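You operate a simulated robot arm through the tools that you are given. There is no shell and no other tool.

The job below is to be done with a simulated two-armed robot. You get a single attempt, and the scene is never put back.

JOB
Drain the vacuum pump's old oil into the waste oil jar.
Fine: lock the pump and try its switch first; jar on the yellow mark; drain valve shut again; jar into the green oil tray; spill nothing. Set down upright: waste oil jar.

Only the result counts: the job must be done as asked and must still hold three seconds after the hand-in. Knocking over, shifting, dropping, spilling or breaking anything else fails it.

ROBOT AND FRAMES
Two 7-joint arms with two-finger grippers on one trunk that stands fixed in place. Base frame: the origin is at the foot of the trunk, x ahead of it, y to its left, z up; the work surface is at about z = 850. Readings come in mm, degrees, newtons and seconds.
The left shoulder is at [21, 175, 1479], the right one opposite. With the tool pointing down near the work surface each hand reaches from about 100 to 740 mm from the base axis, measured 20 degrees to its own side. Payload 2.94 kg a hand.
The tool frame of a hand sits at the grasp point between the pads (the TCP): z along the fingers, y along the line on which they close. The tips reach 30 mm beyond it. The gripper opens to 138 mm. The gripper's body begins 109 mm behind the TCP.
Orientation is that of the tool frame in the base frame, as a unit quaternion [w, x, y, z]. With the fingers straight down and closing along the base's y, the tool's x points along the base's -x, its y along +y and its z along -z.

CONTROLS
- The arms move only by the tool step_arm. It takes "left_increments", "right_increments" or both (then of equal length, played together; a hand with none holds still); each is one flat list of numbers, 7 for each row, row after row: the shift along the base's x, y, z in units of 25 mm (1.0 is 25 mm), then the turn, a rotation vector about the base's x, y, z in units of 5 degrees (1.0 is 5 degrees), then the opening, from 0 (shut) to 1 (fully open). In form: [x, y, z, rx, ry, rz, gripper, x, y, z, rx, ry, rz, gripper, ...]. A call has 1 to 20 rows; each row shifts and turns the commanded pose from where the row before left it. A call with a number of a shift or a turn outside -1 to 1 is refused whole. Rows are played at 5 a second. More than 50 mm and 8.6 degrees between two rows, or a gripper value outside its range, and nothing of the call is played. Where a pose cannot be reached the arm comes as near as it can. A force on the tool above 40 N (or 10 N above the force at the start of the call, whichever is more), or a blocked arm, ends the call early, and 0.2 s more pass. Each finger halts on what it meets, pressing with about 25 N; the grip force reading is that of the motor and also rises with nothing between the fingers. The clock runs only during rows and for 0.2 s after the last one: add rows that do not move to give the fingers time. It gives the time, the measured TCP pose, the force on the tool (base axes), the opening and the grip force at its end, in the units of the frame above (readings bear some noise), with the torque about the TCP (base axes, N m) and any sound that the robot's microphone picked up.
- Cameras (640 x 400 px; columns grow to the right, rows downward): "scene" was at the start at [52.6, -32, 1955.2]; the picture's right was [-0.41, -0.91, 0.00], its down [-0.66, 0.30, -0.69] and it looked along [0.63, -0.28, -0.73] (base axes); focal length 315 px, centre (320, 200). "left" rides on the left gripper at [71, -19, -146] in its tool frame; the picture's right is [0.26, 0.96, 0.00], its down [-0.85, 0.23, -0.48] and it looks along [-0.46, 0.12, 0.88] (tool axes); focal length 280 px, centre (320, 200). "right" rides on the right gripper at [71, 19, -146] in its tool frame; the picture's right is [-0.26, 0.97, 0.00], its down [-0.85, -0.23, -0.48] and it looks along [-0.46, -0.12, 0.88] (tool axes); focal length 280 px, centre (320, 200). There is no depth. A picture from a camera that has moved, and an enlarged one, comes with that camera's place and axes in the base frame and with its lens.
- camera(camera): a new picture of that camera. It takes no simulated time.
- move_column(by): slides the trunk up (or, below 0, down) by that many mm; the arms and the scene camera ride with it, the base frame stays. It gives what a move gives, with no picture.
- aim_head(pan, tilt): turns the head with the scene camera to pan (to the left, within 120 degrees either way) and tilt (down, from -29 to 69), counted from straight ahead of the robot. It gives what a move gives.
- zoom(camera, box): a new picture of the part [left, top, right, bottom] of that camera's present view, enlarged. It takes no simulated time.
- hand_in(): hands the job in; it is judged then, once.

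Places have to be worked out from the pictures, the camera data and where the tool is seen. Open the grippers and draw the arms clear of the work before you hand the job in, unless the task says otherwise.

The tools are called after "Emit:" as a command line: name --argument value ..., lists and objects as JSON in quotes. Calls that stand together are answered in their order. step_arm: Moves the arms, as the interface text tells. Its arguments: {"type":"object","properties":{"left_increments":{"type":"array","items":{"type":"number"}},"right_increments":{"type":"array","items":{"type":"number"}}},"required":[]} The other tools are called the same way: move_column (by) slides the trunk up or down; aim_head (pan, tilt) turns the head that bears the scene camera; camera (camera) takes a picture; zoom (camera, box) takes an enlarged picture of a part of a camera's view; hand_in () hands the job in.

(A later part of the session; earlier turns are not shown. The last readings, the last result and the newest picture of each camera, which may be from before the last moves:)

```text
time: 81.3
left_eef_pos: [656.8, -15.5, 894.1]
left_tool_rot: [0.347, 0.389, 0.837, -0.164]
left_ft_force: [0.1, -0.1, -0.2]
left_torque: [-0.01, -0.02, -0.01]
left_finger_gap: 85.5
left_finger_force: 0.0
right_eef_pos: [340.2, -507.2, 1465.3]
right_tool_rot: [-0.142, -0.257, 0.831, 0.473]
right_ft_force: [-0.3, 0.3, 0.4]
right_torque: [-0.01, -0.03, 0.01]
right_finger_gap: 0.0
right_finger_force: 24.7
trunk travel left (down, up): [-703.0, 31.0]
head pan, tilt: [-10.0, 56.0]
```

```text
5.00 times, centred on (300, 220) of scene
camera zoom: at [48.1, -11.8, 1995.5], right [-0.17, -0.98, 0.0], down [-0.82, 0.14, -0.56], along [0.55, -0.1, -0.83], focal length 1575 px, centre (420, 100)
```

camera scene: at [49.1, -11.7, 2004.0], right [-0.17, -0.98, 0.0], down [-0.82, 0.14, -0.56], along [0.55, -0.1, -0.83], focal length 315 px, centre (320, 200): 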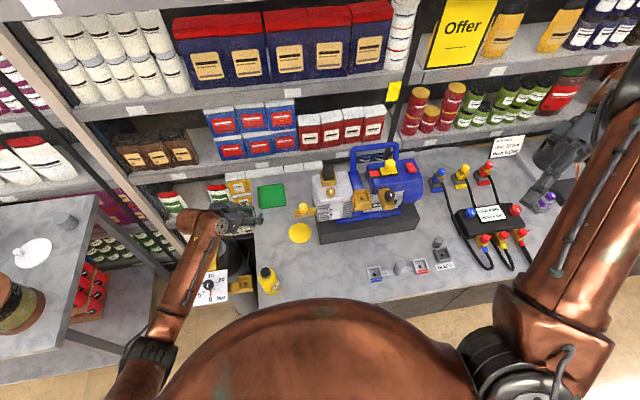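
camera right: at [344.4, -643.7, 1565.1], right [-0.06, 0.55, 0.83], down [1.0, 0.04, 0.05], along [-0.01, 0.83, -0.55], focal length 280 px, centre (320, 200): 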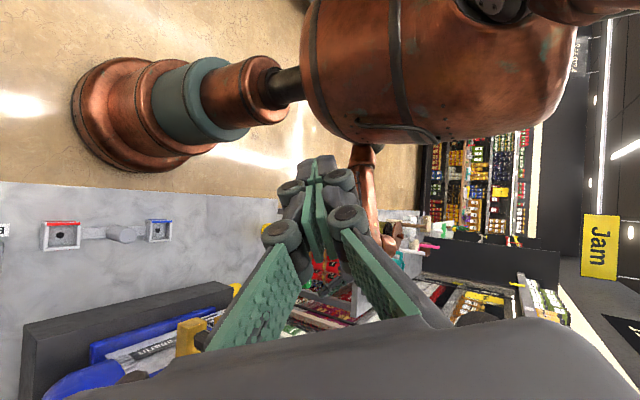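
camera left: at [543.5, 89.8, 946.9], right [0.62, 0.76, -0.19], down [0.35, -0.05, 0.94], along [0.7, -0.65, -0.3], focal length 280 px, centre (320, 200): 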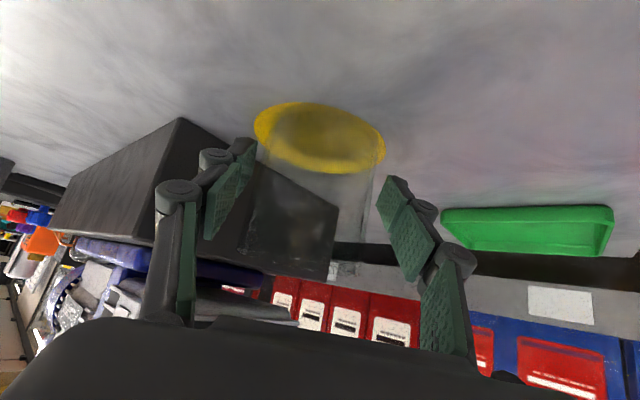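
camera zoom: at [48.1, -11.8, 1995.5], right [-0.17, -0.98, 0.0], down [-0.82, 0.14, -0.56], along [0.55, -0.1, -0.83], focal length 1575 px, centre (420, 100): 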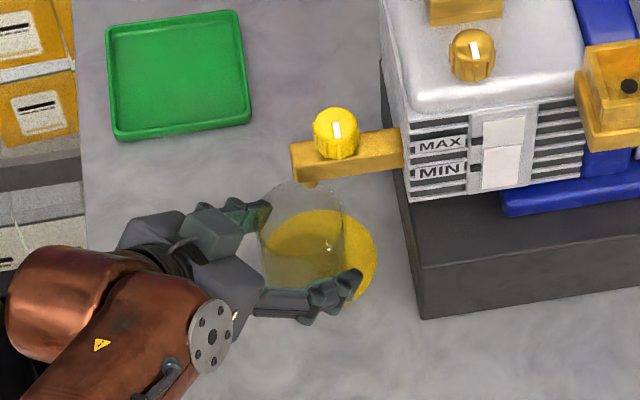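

The jar is between the fingers, ~10 mm ahead of the TCP. I close on it.

Emit:
step_arm --left_increments '[0, 0, 0, 0, 0, 0, 0.56, 0, 0, 0, 0, 0, 0, 0.52, 0, 0, 0, 0, 0, 0, 0.48, 0, 0, 0, 0, 0, 0, 0.45, 0, 0, 0, 0, 0, 0, 0.42, 0, 0, 0, 0, 0, 0, 0.42]'

Emit:
camera --camera "left"

Emit:
zoom --camera "scene" --box '[270, 205, 330, 245]'

```text
time: 82.8
left_eef_pos: [656.9, -16.1, 893.4]
left_tool_rot: [0.346, 0.39, 0.838, -0.164]
left_ft_force: [-0.6, 0.1, 1.1]
left_torque: [-0.08, 0.09, -0.02]
left_finger_gap: 66.0
left_finger_force: 24.5
right_eef_pos: [340.1, -508.5, 1466.5]
right_tool_rot: [-0.142, -0.257, 0.831, 0.474]
right_ft_force: [0.1, -0.7, 0.0]
right_torque: [0.0, 0.03, -0.02]
right_finger_gap: 0.0
right_finger_force: 24.8
trunk travel left (down, up): [-703.0, 31.0]
head pan, tilt: [-10.0, 56.0]
```

```text
taken
camera left: at [543.4, 89.7, 947.0], right [0.62, 0.76, -0.19], down [0.35, -0.05, 0.94], along [0.7, -0.65, -0.3], focal length 280 px, centre (320, 200)
```

left: 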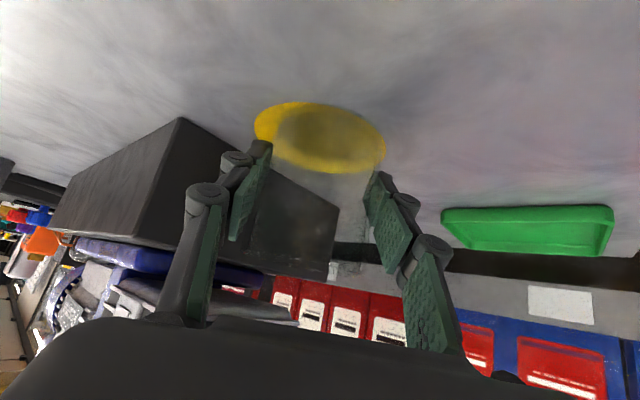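

```text
10.00 times, centred on (300, 225) of scene
camera zoom: at [48.0, -12.3, 1995.5], right [-0.17, -0.98, 0.0], down [-0.82, 0.14, -0.56], along [0.55, -0.1, -0.83], focal length 3150 px, centre (520, -50)
```

zoom: 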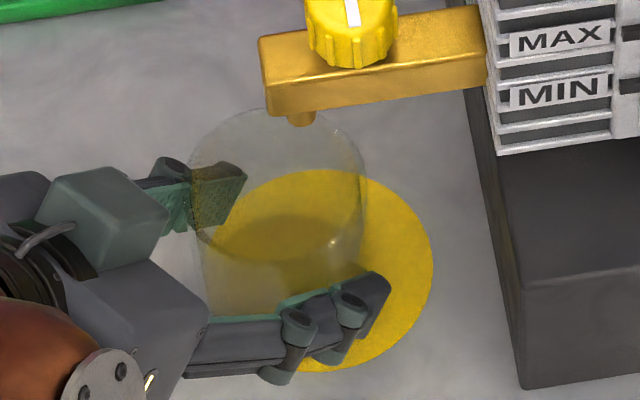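

Gripped (66 mm). I lift 5 mm, shift by (+9,-14) mm, and lower back.

Emit:
step_arm --left_increments '[0, 0, 0.2, 0, 0, 0, 0.42, 0.18, -0.28, 0, 0, 0, 0, 0.42, 0.18, -0.28, 0, 0, 0, 0, 0.42, 0, 0, 0, 0, 0, 0, 0.42]'

Emit:
zoom --camera "scene" --box '[270, 205, 330, 245]'

Emit:
camera --camera "left"

```text
time: 83.8
left_eef_pos: [667.0, -29.8, 898.3]
left_tool_rot: [0.346, 0.39, 0.837, -0.164]
left_ft_force: [-0.4, 0.0, -1.7]
left_torque: [0.02, -0.02, -0.01]
left_finger_gap: 66.0
left_finger_force: 25.2
right_eef_pos: [340.4, -506.9, 1465.9]
right_tool_rot: [-0.142, -0.257, 0.83, 0.474]
right_ft_force: [0.6, 0.7, -0.1]
right_torque: [0.0, 0.0, 0.0]
right_finger_gap: 0.1
right_finger_force: 24.7
trunk travel left (down, up): [-703.0, 31.0]
head pan, tilt: [-10.0, 56.0]
```

```text
10.00 times, centred on (300, 225) of scene
camera zoom: at [48.1, -11.7, 1995.5], right [-0.17, -0.98, 0.0], down [-0.82, 0.14, -0.56], along [0.55, -0.1, -0.83], focal length 3150 px, centre (520, -50)
```

zoom: 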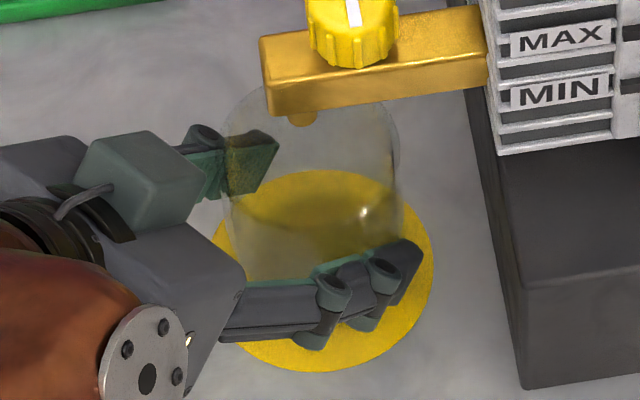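

```text
taken
camera left: at [553.4, 75.2, 951.3], right [0.62, 0.76, -0.19], down [0.35, -0.05, 0.94], along [0.7, -0.65, -0.3], focal length 280 px, centre (320, 200)
```

left: 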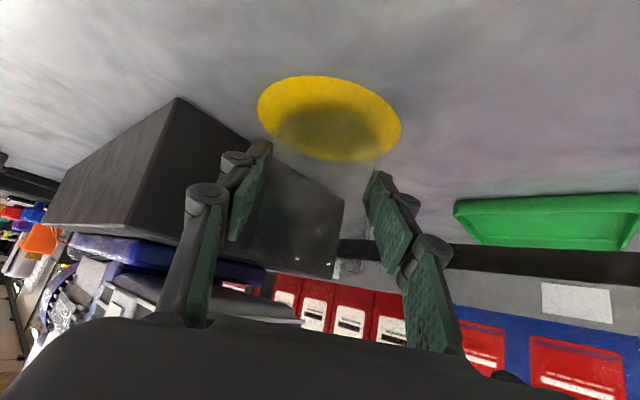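

The rim now projects exactly over the mark's centre. I lower the 5 mm until contact and release.

Emit:
step_arm --left_increments '[0, 0, -0.2, 0, 0, 0, 0.42, 0, 0, 0, 0, 0, 0, 0.42]'

Emit:
step_arm --left_increments '[0, 0, -0.06, 0, 0, 0, 0.42, 0, 0, 0, 0, 0, 0, 0.42]'

```text
time: 84.3
left_eef_pos: [667.5, -30.4, 893.7]
left_tool_rot: [0.346, 0.391, 0.837, -0.164]
left_ft_force: [0.3, 0.0, -1.4]
left_torque: [-0.01, 0.01, 0.01]
left_finger_gap: 65.9
left_finger_force: 25.0
right_eef_pos: [339.6, -507.0, 1466.5]
right_tool_rot: [-0.143, -0.256, 0.83, 0.474]
right_ft_force: [-0.5, -0.8, -0.6]
right_torque: [0.02, -0.04, 0.0]
right_finger_gap: 0.0
right_finger_force: 25.0
trunk travel left (down, up): [-703.0, 31.0]
head pan, tilt: [-10.0, 56.0]
```

```text
time: 85.0
left_eef_pos: [666.8, -29.3, 894.2]
left_tool_rot: [0.348, 0.39, 0.837, -0.164]
left_ft_force: [1.9, 2.5, 8.5]
left_torque: [0.08, 0.12, 0.0]
left_finger_gap: 66.1
left_finger_force: 25.0
right_eef_pos: [338.8, -507.0, 1466.6]
right_tool_rot: [-0.142, -0.257, 0.831, 0.473]
right_ft_force: [-0.4, 0.4, -0.6]
right_torque: [0.01, 0.0, 0.01]
right_finger_gap: 0.3
right_finger_force: 25.0
trunk travel left (down, up): [-703.0, 31.0]
head pan, tilt: [-10.0, 56.0]
```

The base is on the table (8.5 N up). I open to release and back straight out, then rise.

Emit:
step_arm --left_increments '[0, 0, 0.04, 0, 0, 0, 0.5, 0, 0, 0, 0, 0, 0, 0.55, 0, 0, 0, 0, 0, 0, 0.6, 0, 0, 0, 0, 0, 0, 0.62, -0.38, 0.46, 0, 0, 0, 0, 0.62, -0.38, 0.46, 0, 0, 0, 0, 0.62, -0.38, 0.46, 0.1, 0, 0, 0, 0.62, -0.38, 0.46, 0.2, 0, 0, 0, 0.62, -0.38, 0.46, 0.3, 0, 0, 0, 0.62, -0.1, 0.6, 0.9, 0, 0, 0, 0.62, 0, 0.6, 0.9, 0, 0, 0, 0.62, 0, 0.6, 0.9, 0, 0, 0, 0.62, 0, 0.6, 0.9, 0, 0, 0, 0.62]'

Emit:
camera --camera "left"

Emit:
zoom --camera "scene" --box '[270, 195, 345, 245]'

```text
time: 87.8
left_eef_pos: [612.3, 87.7, 996.6]
left_tool_rot: [0.346, 0.39, 0.837, -0.163]
left_ft_force: [0.4, -0.6, 0.3]
left_torque: [-0.01, -0.01, -0.03]
left_finger_gap: 85.4
left_finger_force: 0.1
right_eef_pos: [339.9, -506.5, 1465.9]
right_tool_rot: [-0.142, -0.256, 0.831, 0.474]
right_ft_force: [0.4, -0.3, 0.3]
right_torque: [-0.03, 0.0, -0.01]
right_finger_gap: 0.2
right_finger_force: 25.2
trunk travel left (down, up): [-703.0, 31.0]
head pan, tilt: [-10.0, 56.0]
```

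```text
taken
camera left: at [500.9, 194.2, 1050.0], right [0.62, 0.76, -0.19], down [0.35, -0.05, 0.94], along [0.7, -0.65, -0.3], focal length 280 px, centre (320, 200)
```

left: 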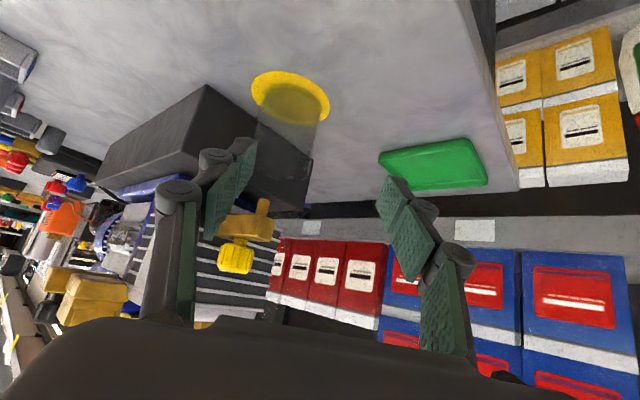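

```text
8.00 times, centred on (308, 220) of scene
camera zoom: at [47.9, -11.1, 1995.6], right [-0.17, -0.98, 0.0], down [-0.82, 0.14, -0.56], along [0.55, -0.1, -0.83], focal length 2520 px, centre (420, 40)
```

zoom: 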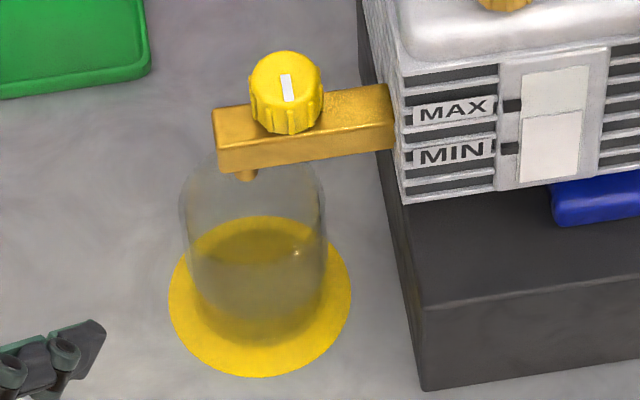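

The jar is centred on the mark under the nozzle. The yellow drain knob's top is at ≈(671,-63,1040), ~33 mm wide, its white mark across the pipe (closed). I turn the left hand to point straight down, above and near the knob.

Emit:
step_arm --left_increments '[0.1, -0.1, 0.8, 0.772, 0.636, 0, 0.62, 0.1, -0.2, 0.8, 0.772, 0.636, 0, 0.62, 0.1, -0.4, 0.8, 0.772, 0.636, 0, 0.62, 0.2, -0.4, 0.8, 0.772, 0.636, 0, 0.62, 0.2, -0.4, 0.8, 0.772, 0.636, 0, 0.62, 0.2, -0.5, 0.5, 0.772, 0.636, 0, 0.62, 0.2, -0.5, 0.5, 0.772, 0.636, 0, 0.62, 0.2, -0.5, 0.5, 0.772, 0.636, 0, 0.62, 0.2, -0.5, 0.5, 0.772, 0.636, 0, 0.62]'

Emit:
camera --camera "left"

Emit:
camera --camera "scene"

```text
time: 89.8
left_eef_pos: [652.6, -0.1, 1147.2]
left_tool_rot: [-0.001, 0.424, 0.906, 0.002]
left_ft_force: [1.0, -0.3, -0.1]
left_torque: [-0.01, 0.02, 0.03]
left_finger_gap: 85.4
left_finger_force: 0.1
right_eef_pos: [340.5, -509.5, 1464.5]
right_tool_rot: [-0.142, -0.257, 0.83, 0.474]
right_ft_force: [0.0, 0.1, -0.1]
right_torque: [0.05, -0.02, 0.0]
right_finger_gap: 0.2
right_finger_force: 25.1
trunk travel left (down, up): [-703.0, 31.0]
head pan, tilt: [-10.0, 56.0]
```

```text
taken
camera left: at [593.0, 40.1, 1294.7], right [0.57, 0.82, 0.0], down [0.72, -0.51, 0.47], along [0.39, -0.27, -0.88], focal length 280 px, centre (320, 200)
```

left: 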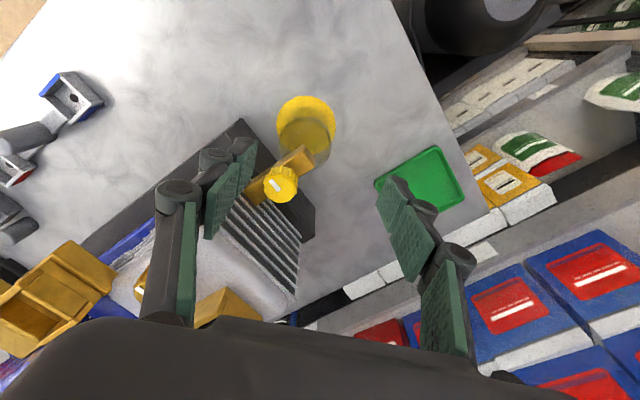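

```text
taken
camera scene: at [49.1, -15.7, 1995.5], right [-0.17, -0.98, 0.0], down [-0.82, 0.15, -0.56], along [0.55, -0.1, -0.83], focal length 315 px, centre (320, 200)
```

scene: 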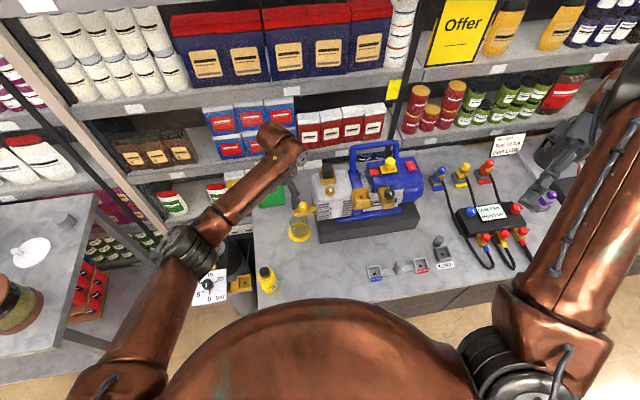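

The pose is good. I zoom to refine the knob's place.

Emit:
zoom --camera "left" --box '[220, 120, 380, 220]'

```text
4.00 times, centred on (300, 170) of left
camera zoom: at [593.0, 40.1, 1294.7], right [0.57, 0.82, 0.0], down [0.72, -0.51, 0.47], along [0.39, -0.27, -0.88], focal length 1122 px, centre (400, 320)
```

zoom: 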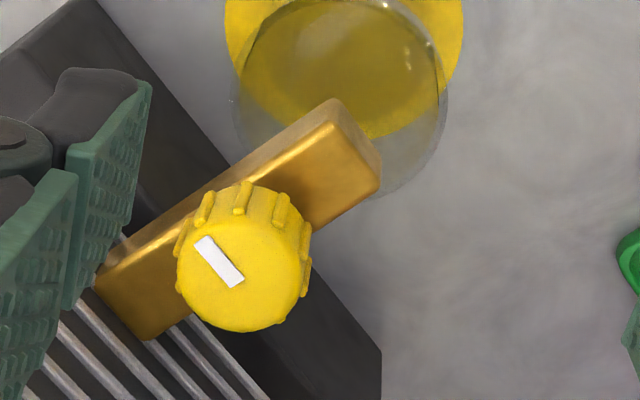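

The knob top is confirmed at (671.6,-63,1040). I move over it with a 58 mm opening and descend so the tips reach ~z=1018.

Emit:
step_arm --left_increments '[0.38, -0.84, 0, 0, 0, 0, 0.42, 0.38, -0.84, 0, 0, 0, 0, 0.42, 0, -0.83, 0, 0, 0, 0, 0.42, 0, 0, -0.8, 0, 0, 0, 0.42, 0, 0, -0.8, 0, 0, 0, 0.42, 0, 0, 0, 0, 0, 0, 0.42]'

Emit:
camera --camera "left"

```text
time: 91.2
left_eef_pos: [672.8, -62.8, 1110.3]
left_tool_rot: [0.001, 0.423, 0.906, 0.002]
left_ft_force: [-0.1, -0.4, -0.8]
left_torque: [0.0, 0.02, -0.02]
left_finger_gap: 57.8
left_finger_force: 0.1
right_eef_pos: [339.3, -509.3, 1465.4]
right_tool_rot: [-0.142, -0.257, 0.83, 0.474]
right_ft_force: [-0.4, -0.3, -0.7]
right_torque: [0.01, 0.0, -0.02]
right_finger_gap: 0.0
right_finger_force: 25.4
trunk travel left (down, up): [-703.0, 31.0]
head pan, tilt: [-10.0, 56.0]
```

```text
taken
camera left: at [611.8, -20.5, 1255.4], right [0.57, 0.82, 0.0], down [0.72, -0.5, 0.48], along [0.39, -0.27, -0.88], focal length 280 px, centre (320, 200)
```

left: 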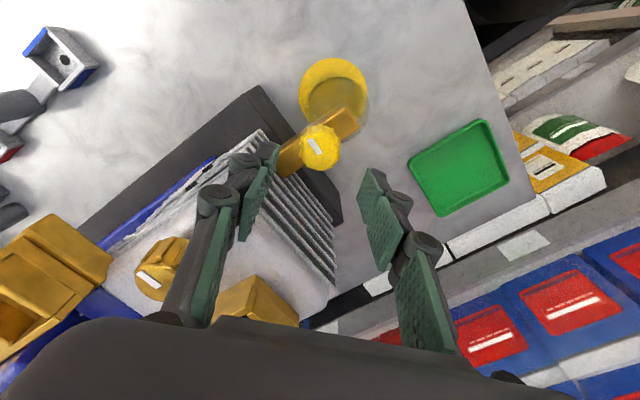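

The knob lies right under the TCP. I descend to z≈1048.

Emit:
step_arm --left_increments '[-0.02, 0, -0.8, 0, 0, 0, 0.42, -0.02, 0, -0.8, 0, 0, 0, 0.42, 0, 0, -0.6, 0, 0, 0, 0.42, 0, 0, -0.3, 0, 0, 0, 0.42, 0, 0, 0, 0, 0, 0, 0.42]'

Emit:
zoom --camera "left" --box '[160, 80, 480, 280]'

Emit:
zoom --camera "scene" --box '[270, 175, 345, 225]'

```text
time: 92.3
left_eef_pos: [665.3, -61.3, 1054.0]
left_tool_rot: [0.001, 0.423, 0.906, 0.001]
left_ft_force: [0.0, -0.3, 0.0]
left_torque: [0.03, 0.03, 0.0]
left_finger_gap: 57.9
left_finger_force: 0.1
left hand out of reach, approached as far as the arm can: row 3
right_eef_pos: [339.9, -507.4, 1465.3]
right_tool_rot: [-0.142, -0.257, 0.83, 0.474]
right_ft_force: [1.5, -0.4, -1.2]
right_torque: [0.03, -0.02, -0.05]
right_finger_gap: 0.0
right_finger_force: 25.1
trunk travel left (down, up): [-703.0, 31.0]
head pan, tilt: [-10.0, 56.0]
```

```text
2.00 times, centred on (320, 180) of left
camera zoom: at [604.5, -19.4, 1199.4], right [0.57, 0.82, 0.0], down [0.72, -0.5, 0.48], along [0.39, -0.27, -0.88], focal length 561 px, centre (320, 240)
```

zoom: 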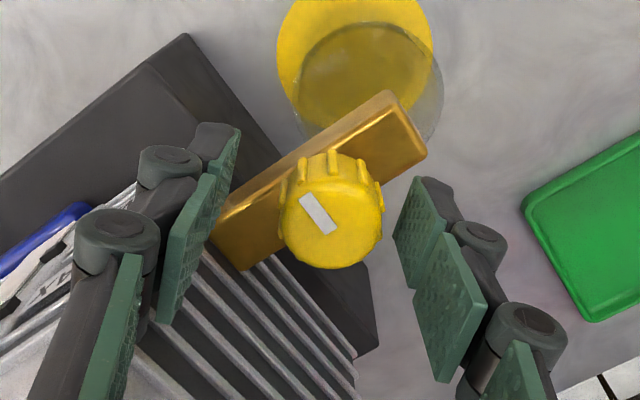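

```text
8.00 times, centred on (308, 200) of scene
camera zoom: at [48.5, -13.7, 1995.5], right [-0.17, -0.98, 0.0], down [-0.82, 0.14, -0.56], along [0.55, -0.1, -0.83], focal length 2520 px, centre (420, 200)
```

zoom: 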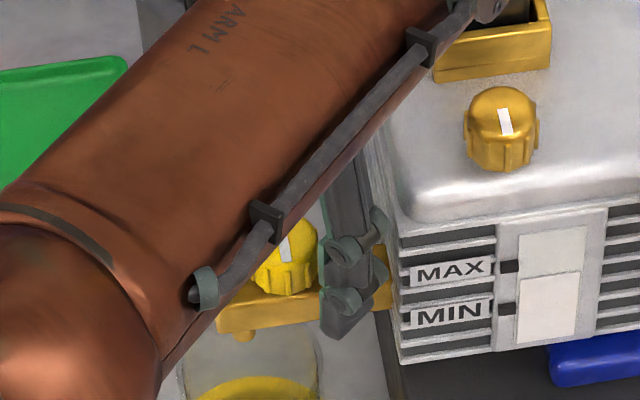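

The arm ran out of reach at this trunk height. I raise the hand, lower the trunk 80 mm, then come back down.

Emit:
step_arm --left_increments '[0.1, 0, 0.8, 0, 0, 0, 0.42, 0.1, 0, 0.8, 0, 0, 0, 0.42, 0, 0, 0.8, 0, 0, 0, 0.42, 0, 0, 0.8, 0, 0, 0, 0.42, 0, 0, 0.8, 0, 0, 0, 0.42]'

Emit:
move_column --by -80

Emit:
camera --camera "left"

```text
time: 93.5
left_eef_pos: [670.7, -61.8, 1145.6]
left_tool_rot: [0.001, 0.423, 0.906, 0.002]
left_ft_force: [-0.7, -0.4, 0.5]
left_torque: [-0.02, 0.01, 0.02]
left_finger_gap: 58.0
left_finger_force: 0.1
left hand out of reach, approached as far as the arm can: row 2, 3
right_eef_pos: [339.9, -507.9, 1464.9]
right_tool_rot: [-0.143, -0.257, 0.83, 0.474]
right_ft_force: [-0.9, -0.3, 0.3]
right_torque: [0.0, 0.02, -0.01]
right_finger_gap: 0.0
right_finger_force: 24.9
trunk travel left (down, up): [-703.0, 31.0]
head pan, tilt: [-10.0, 56.0]
```

```text
time: 94.7
left_eef_pos: [668.6, -60.8, 1067.9]
left_tool_rot: [0.0, 0.422, 0.906, 0.002]
left_ft_force: [-0.4, -0.6, 0.3]
left_torque: [0.01, -0.03, 0.02]
left_finger_gap: 57.9
left_finger_force: 0.2
right_eef_pos: [339.9, -508.1, 1385.8]
right_tool_rot: [-0.142, -0.257, 0.83, 0.474]
right_ft_force: [-0.2, 0.2, 0.2]
right_torque: [0.03, 0.03, 0.0]
right_finger_gap: 0.1
right_finger_force: 25.3
trunk travel left (down, up): [-623.0, 111.0]
head pan, tilt: [-10.0, 56.0]
```

```text
taken
camera left: at [608.8, -19.0, 1213.4], right [0.57, 0.82, 0.0], down [0.72, -0.5, 0.48], along [0.39, -0.27, -0.88], focal length 280 px, centre (320, 200)
```

left: 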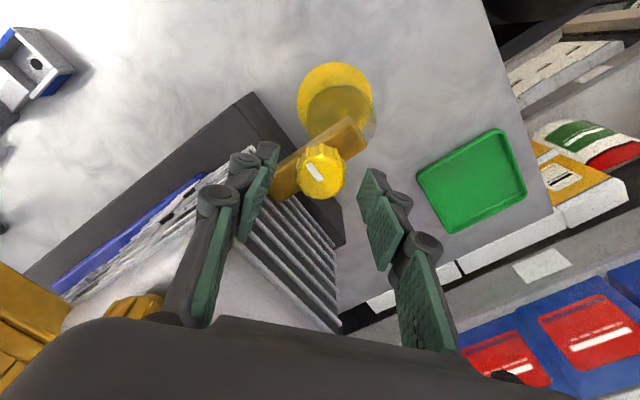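

Now there is reach. I correct by (+3,-2) mm and descend 20 mm.

Emit:
step_arm --left_increments '[0.12, -0.09, -0.4, 0, 0, 0, 0.42, 0, 0, -0.4, 0, 0, 0, 0.42, 0, 0, 0, 0, 0, 0, 0.42]'

Emit:
zoom --camera "left" --box '[160, 80, 480, 280]'

```text
time: 95.5
left_eef_pos: [672.2, -62.1, 1048.3]
left_tool_rot: [0.001, 0.423, 0.906, 0.002]
left_ft_force: [-0.1, 0.6, 0.3]
left_torque: [0.01, -0.03, 0.05]
left_finger_gap: 57.9
left_finger_force: 0.1
right_eef_pos: [338.7, -507.2, 1384.6]
right_tool_rot: [-0.142, -0.257, 0.83, 0.474]
right_ft_force: [0.1, 0.6, 0.2]
right_torque: [-0.01, -0.01, 0.02]
right_finger_gap: 0.1
right_finger_force: 24.9
trunk travel left (down, up): [-623.0, 111.0]
head pan, tilt: [-10.0, 56.0]
```

```text
2.00 times, centred on (320, 180) of left
camera zoom: at [612.3, -20.9, 1194.1], right [0.57, 0.82, 0.0], down [0.72, -0.5, 0.48], along [0.39, -0.27, -0.88], focal length 561 px, centre (320, 240)
```

zoom: 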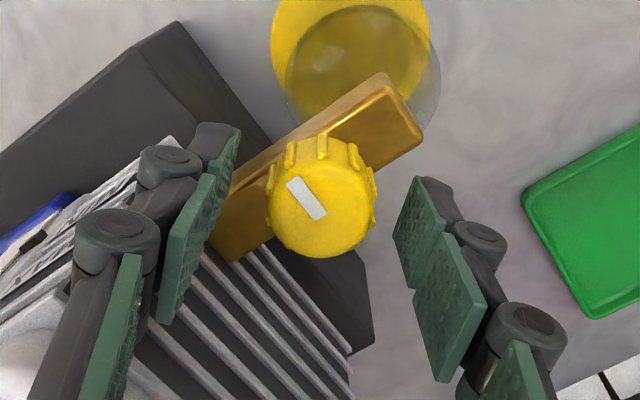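

Centred. I close on the knob.

Emit:
step_arm --left_increments '[0, 0, 0, 0, 0, 0, 0.3, 0, 0, 0, 0, 0, 0, 0.15, 0, 0, 0, 0, 0, 0, 0.15, 0, 0, 0, 0, 0, 0, 0.15]'

Emit:
zoom --camera "left" --box '[160, 80, 480, 280]'

```text
time: 96.5
left_eef_pos: [671.5, -63.4, 1048.0]
left_tool_rot: [0.001, 0.424, 0.906, 0.002]
left_ft_force: [-1.6, -0.3, 1.0]
left_torque: [-0.06, 0.02, 0.02]
left_finger_gap: 30.0
left_finger_force: 25.3
right_eef_pos: [338.9, -507.8, 1386.1]
right_tool_rot: [-0.142, -0.257, 0.83, 0.473]
right_ft_force: [-0.7, 0.1, -0.3]
right_torque: [0.02, -0.01, 0.02]
right_finger_gap: 0.0
right_finger_force: 25.6
trunk travel left (down, up): [-623.0, 111.0]
head pan, tilt: [-10.0, 56.0]
```

```text
2.00 times, centred on (320, 180) of left
camera zoom: at [612.0, -21.4, 1194.1], right [0.57, 0.82, 0.0], down [0.72, -0.5, 0.48], along [0.39, -0.27, -0.88], focal length 561 px, centre (320, 240)
```

zoom: 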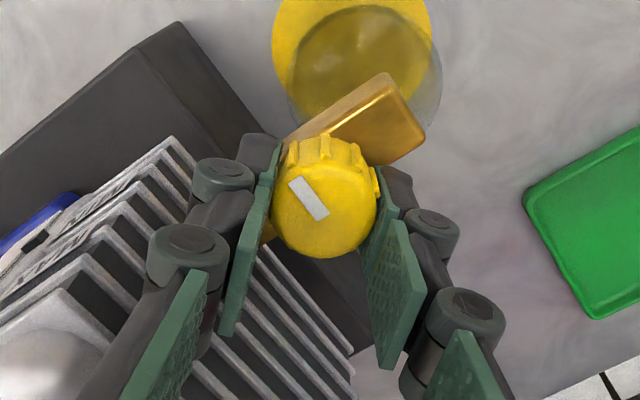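

Gripped (30 mm). I try turning counter-clockwise a little and watch the torque.

Emit:
step_arm --left_increments '[0, 0, 0, 0, 0, 0.6, 0.15, 0, 0, 0, 0, 0, 0.6, 0.15, 0, 0, 0, 0, 0, 0.6, 0.15, 0, 0, 0, 0, 0, 0, 0.15]'

Emit:
zoom --camera "left" --box '[160, 80, 480, 280]'

```text
time: 97.5
left_eef_pos: [673.2, -64.2, 1048.7]
left_tool_rot: [0.0, 0.349, 0.937, 0.002]
left_ft_force: [-1.4, -1.6, 0.3]
left_torque: [-0.22, -0.24, -0.01]
left_finger_gap: 30.2
left_finger_force: 24.6
right_eef_pos: [340.7, -507.8, 1386.0]
right_tool_rot: [-0.143, -0.257, 0.83, 0.473]
right_ft_force: [0.8, 0.3, 0.2]
right_torque: [0.0, 0.0, -0.02]
right_finger_gap: 0.0
right_finger_force: 25.0
trunk travel left (down, up): [-623.0, 111.0]
head pan, tilt: [-10.0, 56.0]
```

```text
2.00 times, centred on (320, 180) of left
camera zoom: at [606.5, -31.1, 1194.0], right [0.43, 0.9, 0.0], down [0.79, -0.38, 0.48], along [0.43, -0.21, -0.88], focal length 561 px, centre (320, 240)
```

zoom: 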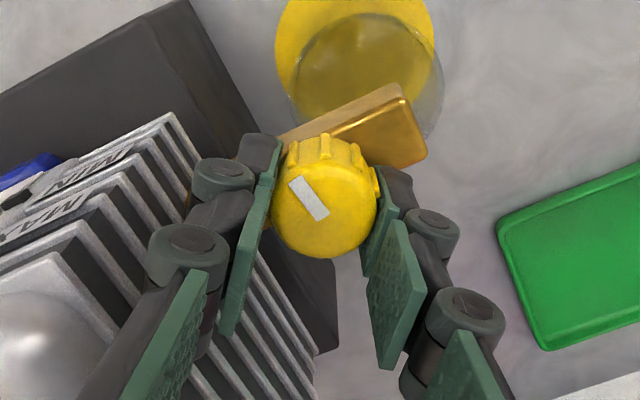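

The knob turns freely with the gripper. I continue turning counter-clockwise.

Emit:
step_arm --left_increments '[0, 0, 0, 0, 0, 0.8, 0.15, 0, 0, 0, 0, 0, 0.8, 0.15, 0, 0, 0, 0, 0, 0.8, 0.15, 0, 0, 0, 0, 0, 0.8, 0.15, 0, 0, 0, 0, 0, 0.8, 0.15, 0, 0, 0, 0, 0, 0.8, 0.15, 0, 0, 0, 0, 0, 0.8, 0.15, 0, 0, 0, 0, 0, 0.8, 0.15, 0, 0, 0, 0, 0, 0, 0.15]'

Emit:
zoom --camera "left" --box '[160, 80, 480, 280]'

Emit:
zoom --camera "scene" --box '[250, 165, 370, 245]'

```text
time: 99.5
left_eef_pos: [673.6, -61.6, 1047.5]
left_tool_rot: [0.002, 0.077, 0.997, 0.002]
left_ft_force: [7.1, 6.4, 11.4]
left_torque: [0.3, -0.14, -0.04]
left_finger_gap: 30.1
left_finger_force: 25.0
right_eef_pos: [339.7, -506.6, 1385.5]
right_tool_rot: [-0.143, -0.257, 0.831, 0.473]
right_ft_force: [0.1, -0.1, 0.0]
right_torque: [0.03, -0.01, 0.01]
right_finger_gap: 0.1
right_finger_force: 25.2
trunk travel left (down, up): [-623.0, 111.0]
head pan, tilt: [-10.0, 56.0]
```

```text
2.00 times, centred on (320, 180) of left
camera zoom: at [600.2, -69.6, 1193.7], right [-0.11, 0.99, 0.0], down [0.87, 0.09, 0.48], along [0.48, 0.06, -0.88], focal length 561 px, centre (320, 240)
```

zoom: 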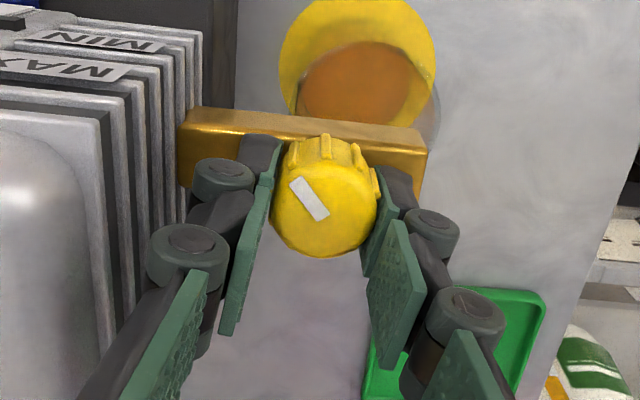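

```text
5.00 times, centred on (310, 205) of scene
camera zoom: at [50.2, -11.3, 1915.7], right [-0.17, -0.98, 0.0], down [-0.82, 0.14, -0.56], along [0.55, -0.1, -0.83], focal length 1575 px, centre (370, 175)
```

zoom: 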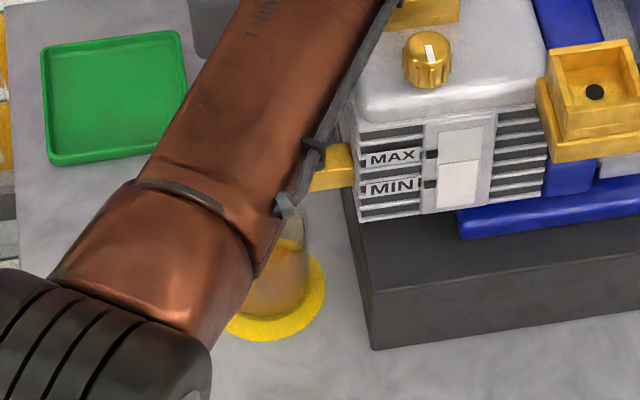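

Oil is flowing into the jar (orange). I hold and watch the level in short waits.

Emit:
step_arm --left_increments '[0, 0, 0, 0, 0, 0, 0.15, 0, 0, 0, 0, 0, 0, 0.15, 0, 0, 0, 0, 0, 0, 0.15]'

Emit:
zoom --camera "left" --box '[240, 60, 400, 160]'

Emit:
zoom --camera "scene" --box '[280, 190, 360, 240]'

```text
time: 100.3
left_eef_pos: [672.9, -61.0, 1047.6]
left_tool_rot: [0.001, 0.079, 0.997, 0.002]
left_ft_force: [9.1, 8.8, 13.7]
left_torque: [0.29, -0.16, -0.01]
left_finger_gap: 30.0
left_finger_force: 25.4
right_eef_pos: [339.0, -506.6, 1385.8]
right_tool_rot: [-0.142, -0.257, 0.831, 0.473]
right_ft_force: [-0.9, 0.0, 0.6]
right_torque: [0.0, 0.04, -0.01]
right_finger_gap: 0.3
right_finger_force: 24.6
trunk travel left (down, up): [-623.0, 111.0]
head pan, tilt: [-10.0, 56.0]
```

```text
4.00 times, centred on (320, 110) of left
camera zoom: at [600.2, -69.3, 1193.7], right [-0.11, 0.99, 0.0], down [0.87, 0.09, 0.48], along [0.48, 0.05, -0.88], focal length 1122 px, centre (320, 560)
```

zoom: 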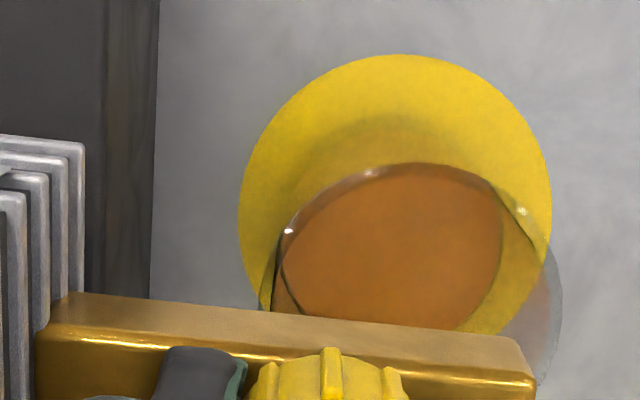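

```text
8.00 times, centred on (320, 215) of scene
camera zoom: at [50.3, -10.7, 1915.7], right [-0.17, -0.98, 0.0], down [-0.82, 0.14, -0.56], along [0.55, -0.1, -0.83], focal length 2520 px, centre (320, 80)
```

zoom: 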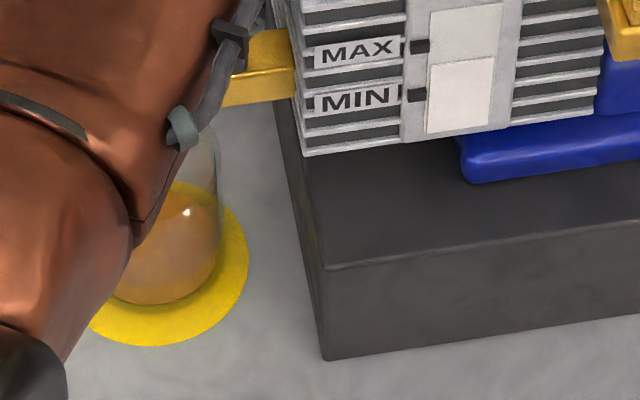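

I compare after another short wait.

Emit:
step_arm --left_increments '[0, 0, 0, 0, 0, 0, 0.15, 0, 0, 0, 0, 0, 0, 0.15]'

Emit:
zoom --camera "left" --box '[240, 60, 400, 160]'

Emit:
zoom --camera "scene" --box '[280, 190, 360, 240]'

```text
time: 100.9
left_eef_pos: [672.6, -61.6, 1047.5]
left_tool_rot: [0.001, 0.079, 0.997, 0.003]
left_ft_force: [10.3, 8.7, 15.0]
left_torque: [0.32, -0.27, 0.0]
left_finger_gap: 30.1
left_finger_force: 24.6
right_eef_pos: [339.7, -506.0, 1385.9]
right_tool_rot: [-0.142, -0.257, 0.83, 0.473]
right_ft_force: [0.2, -0.1, 0.5]
right_torque: [-0.01, 0.0, -0.03]
right_finger_gap: 0.2
right_finger_force: 25.2
trunk travel left (down, up): [-623.0, 111.0]
head pan, tilt: [-10.0, 56.0]
```

```text
4.00 times, centred on (320, 110) of left
camera zoom: at [600.1, -69.4, 1193.6], right [-0.11, 0.99, 0.0], down [0.87, 0.09, 0.48], along [0.48, 0.05, -0.88], focal length 1122 px, centre (320, 560)
```

zoom: 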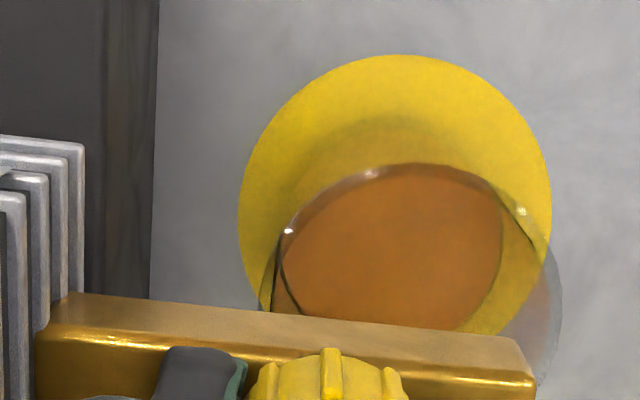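

```text
8.00 times, centred on (320, 215) of scene
camera zoom: at [50.3, -10.6, 1915.7], right [-0.17, -0.98, 0.0], down [-0.82, 0.14, -0.56], along [0.55, -0.1, -0.83], focal length 2520 px, centre (320, 80)
```

zoom: 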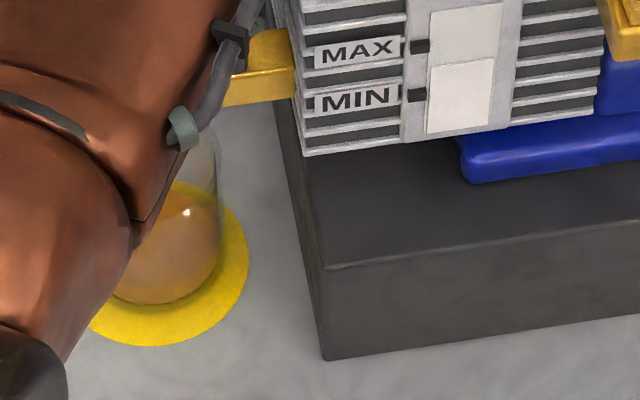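

The level has stopped changing. I open the valve further to be sure everything drains, easing up 1 mm to relieve the force.

Emit:
step_arm --left_increments '[-0.03, -0.03, 0.05, 0, 0, 0.6, 0.15, 0, 0, 0, 0, 0, 0.6, 0.15, 0, 0, 0, 0, 0, 0.6, 0.15, 0, 0, 0, 0, 0, 0.6, 0.15, 0, 0, 0, 0, 0, 0.6, 0.15, 0, 0, 0, 0, 0, 0, 0.15]'

Emit:
zoom --camera "left" --box '[160, 80, 480, 280]'

Emit:
zoom --camera "scene" --box '[280, 190, 360, 240]'

```text
time: 102.3
left_eef_pos: [673.4, -59.9, 1047.4]
left_tool_rot: [0.0, -0.054, 0.999, 0.003]
left_ft_force: [14.3, 13.7, 1.9]
left_torque: [0.39, -0.48, -0.08]
left_finger_gap: 30.0
left_finger_force: 24.8
right_eef_pos: [341.3, -505.2, 1385.3]
right_tool_rot: [-0.143, -0.256, 0.831, 0.473]
right_ft_force: [-0.7, 0.5, 0.3]
right_torque: [-0.01, 0.0, 0.02]
right_finger_gap: 0.3
right_finger_force: 24.5
trunk travel left (down, up): [-623.0, 111.0]
head pan, tilt: [-10.0, 56.0]
```

```text
2.00 times, centred on (320, 180) of left
camera zoom: at [605.0, -87.5, 1193.6], right [-0.36, 0.93, 0.0], down [0.82, 0.32, 0.48], along [0.44, 0.18, -0.88], focal length 561 px, centre (320, 240)
```

zoom: 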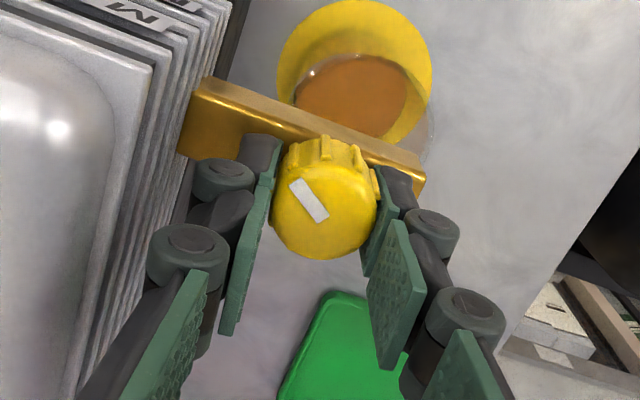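

```text
8.00 times, centred on (320, 215) of scene
camera zoom: at [52.8, -10.0, 1915.6], right [-0.17, -0.98, 0.0], down [-0.82, 0.14, -0.56], along [0.55, -0.1, -0.83], focal length 2520 px, centre (320, 80)
```

zoom: 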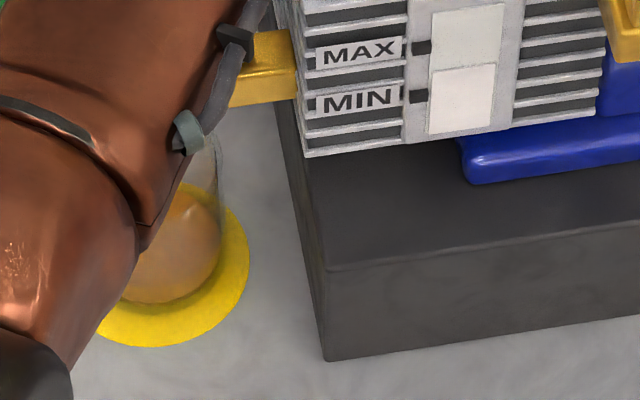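

The level is unchanged. To be sure, I open to about 90° and wait a while, relieving the side force.

Emit:
step_arm --left_increments '[0.08, 0.08, 0, 0, 0, 0.6, 0.15, 0, 0, 0, 0, 0, 0.7, 0.15, 0, 0, 0, 0, 0, 0.7, 0.15, 0, 0, 0, 0, 0, 0.7, 0.15, 0, 0, 0, 0, 0, 0.7, 0.15, 0, 0, 0, 0, 0, 0.7, 0.15, 0, 0, 0, 0, 0, 0.7, 0.15, 0, 0, 0, 0, 0, 0, 0.15, 0, 0, 0, 0, 0, 0, 0.15, 0, 0, 0, 0, 0, 0, 0.15]'

Emit:
zoom --camera "left" --box '[160, 80, 480, 280]'

Emit:
zoom --camera "scene" --box '[280, 190, 360, 240]'

```text
time: 104.5
left_eef_pos: [673.6, -58.9, 1047.7]
left_tool_rot: [-0.001, -0.259, 0.966, 0.001]
left_ft_force: [-4.2, 16.3, -1.0]
left_torque: [0.34, 0.18, -0.04]
left_finger_gap: 29.9
left_finger_force: 24.6
right_eef_pos: [339.6, -504.7, 1386.1]
right_tool_rot: [-0.143, -0.256, 0.831, 0.472]
right_ft_force: [-0.5, 0.2, -0.1]
right_torque: [-0.03, 0.0, 0.05]
right_finger_gap: 0.0
right_finger_force: 24.7
trunk travel left (down, up): [-623.0, 111.0]
head pan, tilt: [-10.0, 56.0]
```

```text
2.00 times, centred on (320, 180) of left
camera zoom: at [621.7, -111.3, 1193.8], right [-0.71, 0.7, 0.0], down [0.62, 0.62, 0.47], along [0.33, 0.34, -0.88], focal length 561 px, centre (320, 240)
```

zoom: 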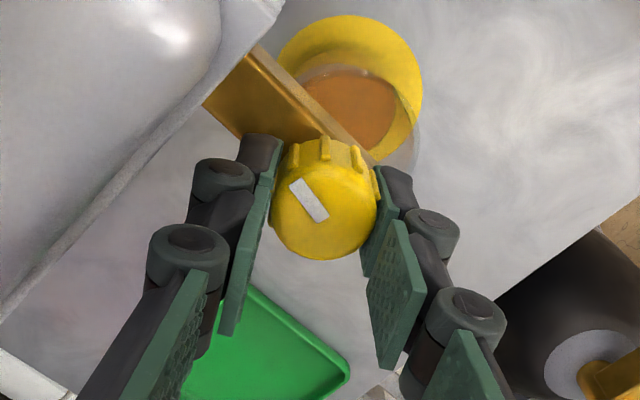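

```text
8.00 times, centred on (320, 215) of scene
camera zoom: at [50.9, -9.3, 1915.6], right [-0.17, -0.98, 0.0], down [-0.82, 0.14, -0.56], along [0.55, -0.1, -0.83], focal length 2520 px, centre (320, 80)
```

zoom: 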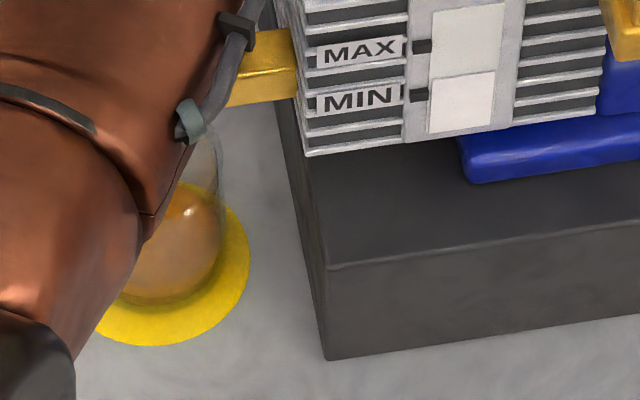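

The sight-glass level (white) is dropping slowly, so draining continues. I hold and wait 4 s.

Emit:
step_arm --left_increments '[-0.02, 0.06, 0, 0, 0, 0.6, 0.15, 0, 0, 0, 0, 0, 0.6, 0.15, 0, 0, 0, 0, 0, 0, 0.15, 0, 0, 0, 0, 0, 0, 0.15, 0, 0, 0, 0, 0, 0, 0.15, 0, 0, 0, 0, 0, 0, 0.15, 0, 0, 0, 0, 0, 0, 0.15, 0, 0, 0, 0, 0, 0, 0.15, 0, 0, 0, 0, 0, 0, 0.15, 0, 0, 0, 0, 0, 0, 0.15, 0, 0, 0, 0, 0, 0, 0.15, 0, 0, 0, 0, 0, 0, 0.15, 0, 0, 0, 0, 0, 0, 0.15, 0, 0, 0, 0, 0, 0, 0.15, 0, 0, 0, 0, 0, 0, 0.15, 0, 0, 0, 0, 0, 0, 0.15, 0, 0, 0, 0, 0, 0, 0.15, 0, 0, 0, 0, 0, 0, 0.15, 0, 0, 0, 0, 0, 0, 0.15, 0, 0, 0, 0, 0, 0, 0.15]'

Emit:
zoom --camera "scene" --box '[280, 190, 360, 240]'

Emit:
zoom --camera "left" --box '[160, 80, 480, 280]'

```text
time: 108.7
left_eef_pos: [672.4, -59.1, 1048.1]
left_tool_rot: [-0.001, -0.308, 0.951, 0.002]
left_ft_force: [-9.7, 9.7, 0.2]
left_torque: [0.24, 0.17, -0.07]
left_finger_gap: 30.0
left_finger_force: 25.5
right_eef_pos: [339.5, -505.7, 1384.7]
right_tool_rot: [-0.144, -0.257, 0.83, 0.473]
right_ft_force: [0.6, 0.2, -0.2]
right_torque: [0.02, 0.0, 0.0]
right_finger_gap: 0.0
right_finger_force: 24.8
trunk travel left (down, up): [-623.0, 111.0]
head pan, tilt: [-10.0, 56.0]
```

```text
8.00 times, centred on (320, 215) of scene
camera zoom: at [50.8, -10.1, 1915.6], right [-0.17, -0.98, 0.0], down [-0.82, 0.14, -0.56], along [0.55, -0.1, -0.83], focal length 2520 px, centre (320, 80)
```

zoom: 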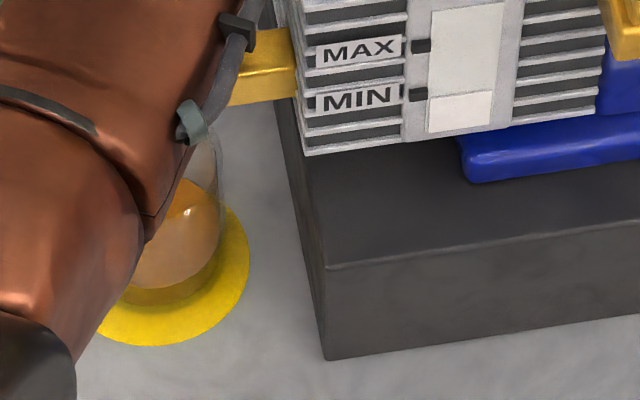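

```text
2.00 times, centred on (320, 180) of left
camera zoom: at [627.4, -116.3, 1194.0], right [-0.78, 0.63, 0.0], down [0.55, 0.68, 0.48], along [0.3, 0.37, -0.88], focal length 561 px, centre (320, 240)
```

zoom: 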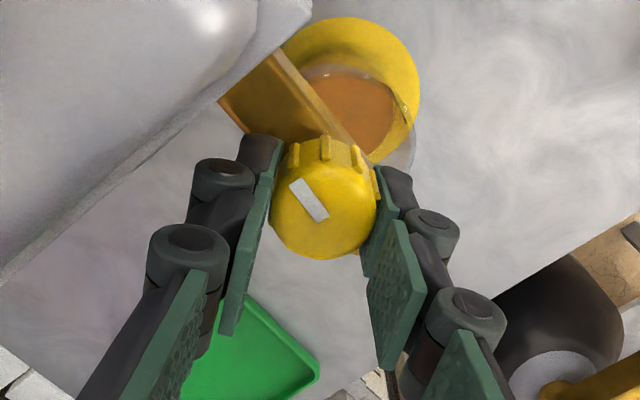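

Level at 95 px with the bottom at ~133: about 8 more seconds. I wait 4 s more and check the jar.

Emit:
step_arm --left_increments '[0, 0, 0, 0, 0, 0, 0.15, 0, 0, 0, 0, 0, 0, 0.15, 0, 0, 0, 0, 0, 0, 0.15, 0, 0, 0, 0, 0, 0, 0.15, 0, 0, 0, 0, 0, 0, 0.15, 0, 0, 0, 0, 0, 0, 0.15, 0, 0, 0, 0, 0, 0, 0.15, 0, 0, 0, 0, 0, 0, 0.15, 0, 0, 0, 0, 0, 0, 0.15, 0, 0, 0, 0, 0, 0, 0.15, 0, 0, 0, 0, 0, 0, 0.15, 0, 0, 0, 0, 0, 0, 0.15, 0, 0, 0, 0, 0, 0, 0.15, 0, 0, 0, 0, 0, 0, 0.15, 0, 0, 0, 0, 0, 0, 0.15, 0, 0, 0, 0, 0, 0, 0.15, 0, 0, 0, 0, 0, 0, 0.15, 0, 0, 0, 0, 0, 0, 0.15, 0, 0, 0, 0, 0, 0, 0.15, 0, 0, 0, 0, 0, 0, 0.15]'

Emit:
zoom --camera "scene" --box '[280, 190, 360, 240]'

Emit:
zoom --camera "left" --box '[260, 70, 400, 180]'

```text
time: 112.9
left_eef_pos: [673.0, -58.6, 1048.0]
left_tool_rot: [0.0, -0.309, 0.951, 0.001]
left_ft_force: [-7.3, 10.3, -0.1]
left_torque: [0.26, 0.2, -0.05]
left_finger_gap: 30.2
left_finger_force: 25.2
right_eef_pos: [339.1, -506.4, 1386.8]
right_tool_rot: [-0.143, -0.258, 0.83, 0.473]
right_ft_force: [-0.5, -0.1, 0.3]
right_torque: [-0.01, -0.05, -0.01]
right_finger_gap: 0.0
right_finger_force: 25.0
trunk travel left (down, up): [-623.0, 111.0]
head pan, tilt: [-10.0, 56.0]
```

```text
8.00 times, centred on (320, 215) of scene
camera zoom: at [50.8, -9.7, 1915.6], right [-0.17, -0.98, 0.0], down [-0.82, 0.14, -0.56], along [0.55, -0.1, -0.83], focal length 2520 px, centre (320, 80)
```

zoom: 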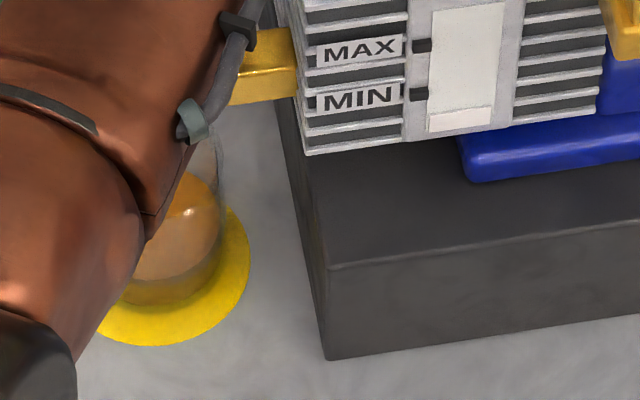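

```text
3.64 times, centred on (330, 125) of left
camera zoom: at [627.5, -116.2, 1194.3], right [-0.78, 0.63, 0.0], down [0.55, 0.68, 0.48], along [0.3, 0.37, -0.88], focal length 1020 px, centre (284, 473)
```

zoom: 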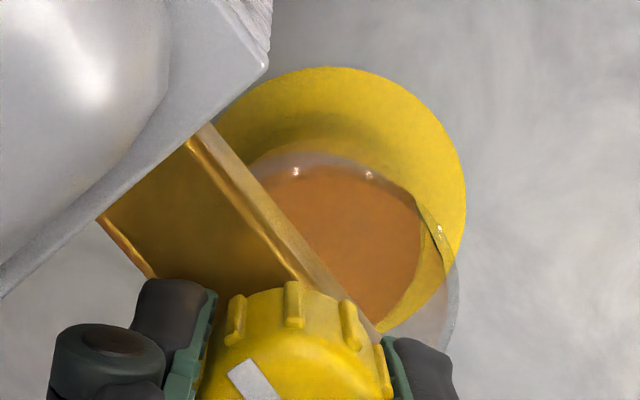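

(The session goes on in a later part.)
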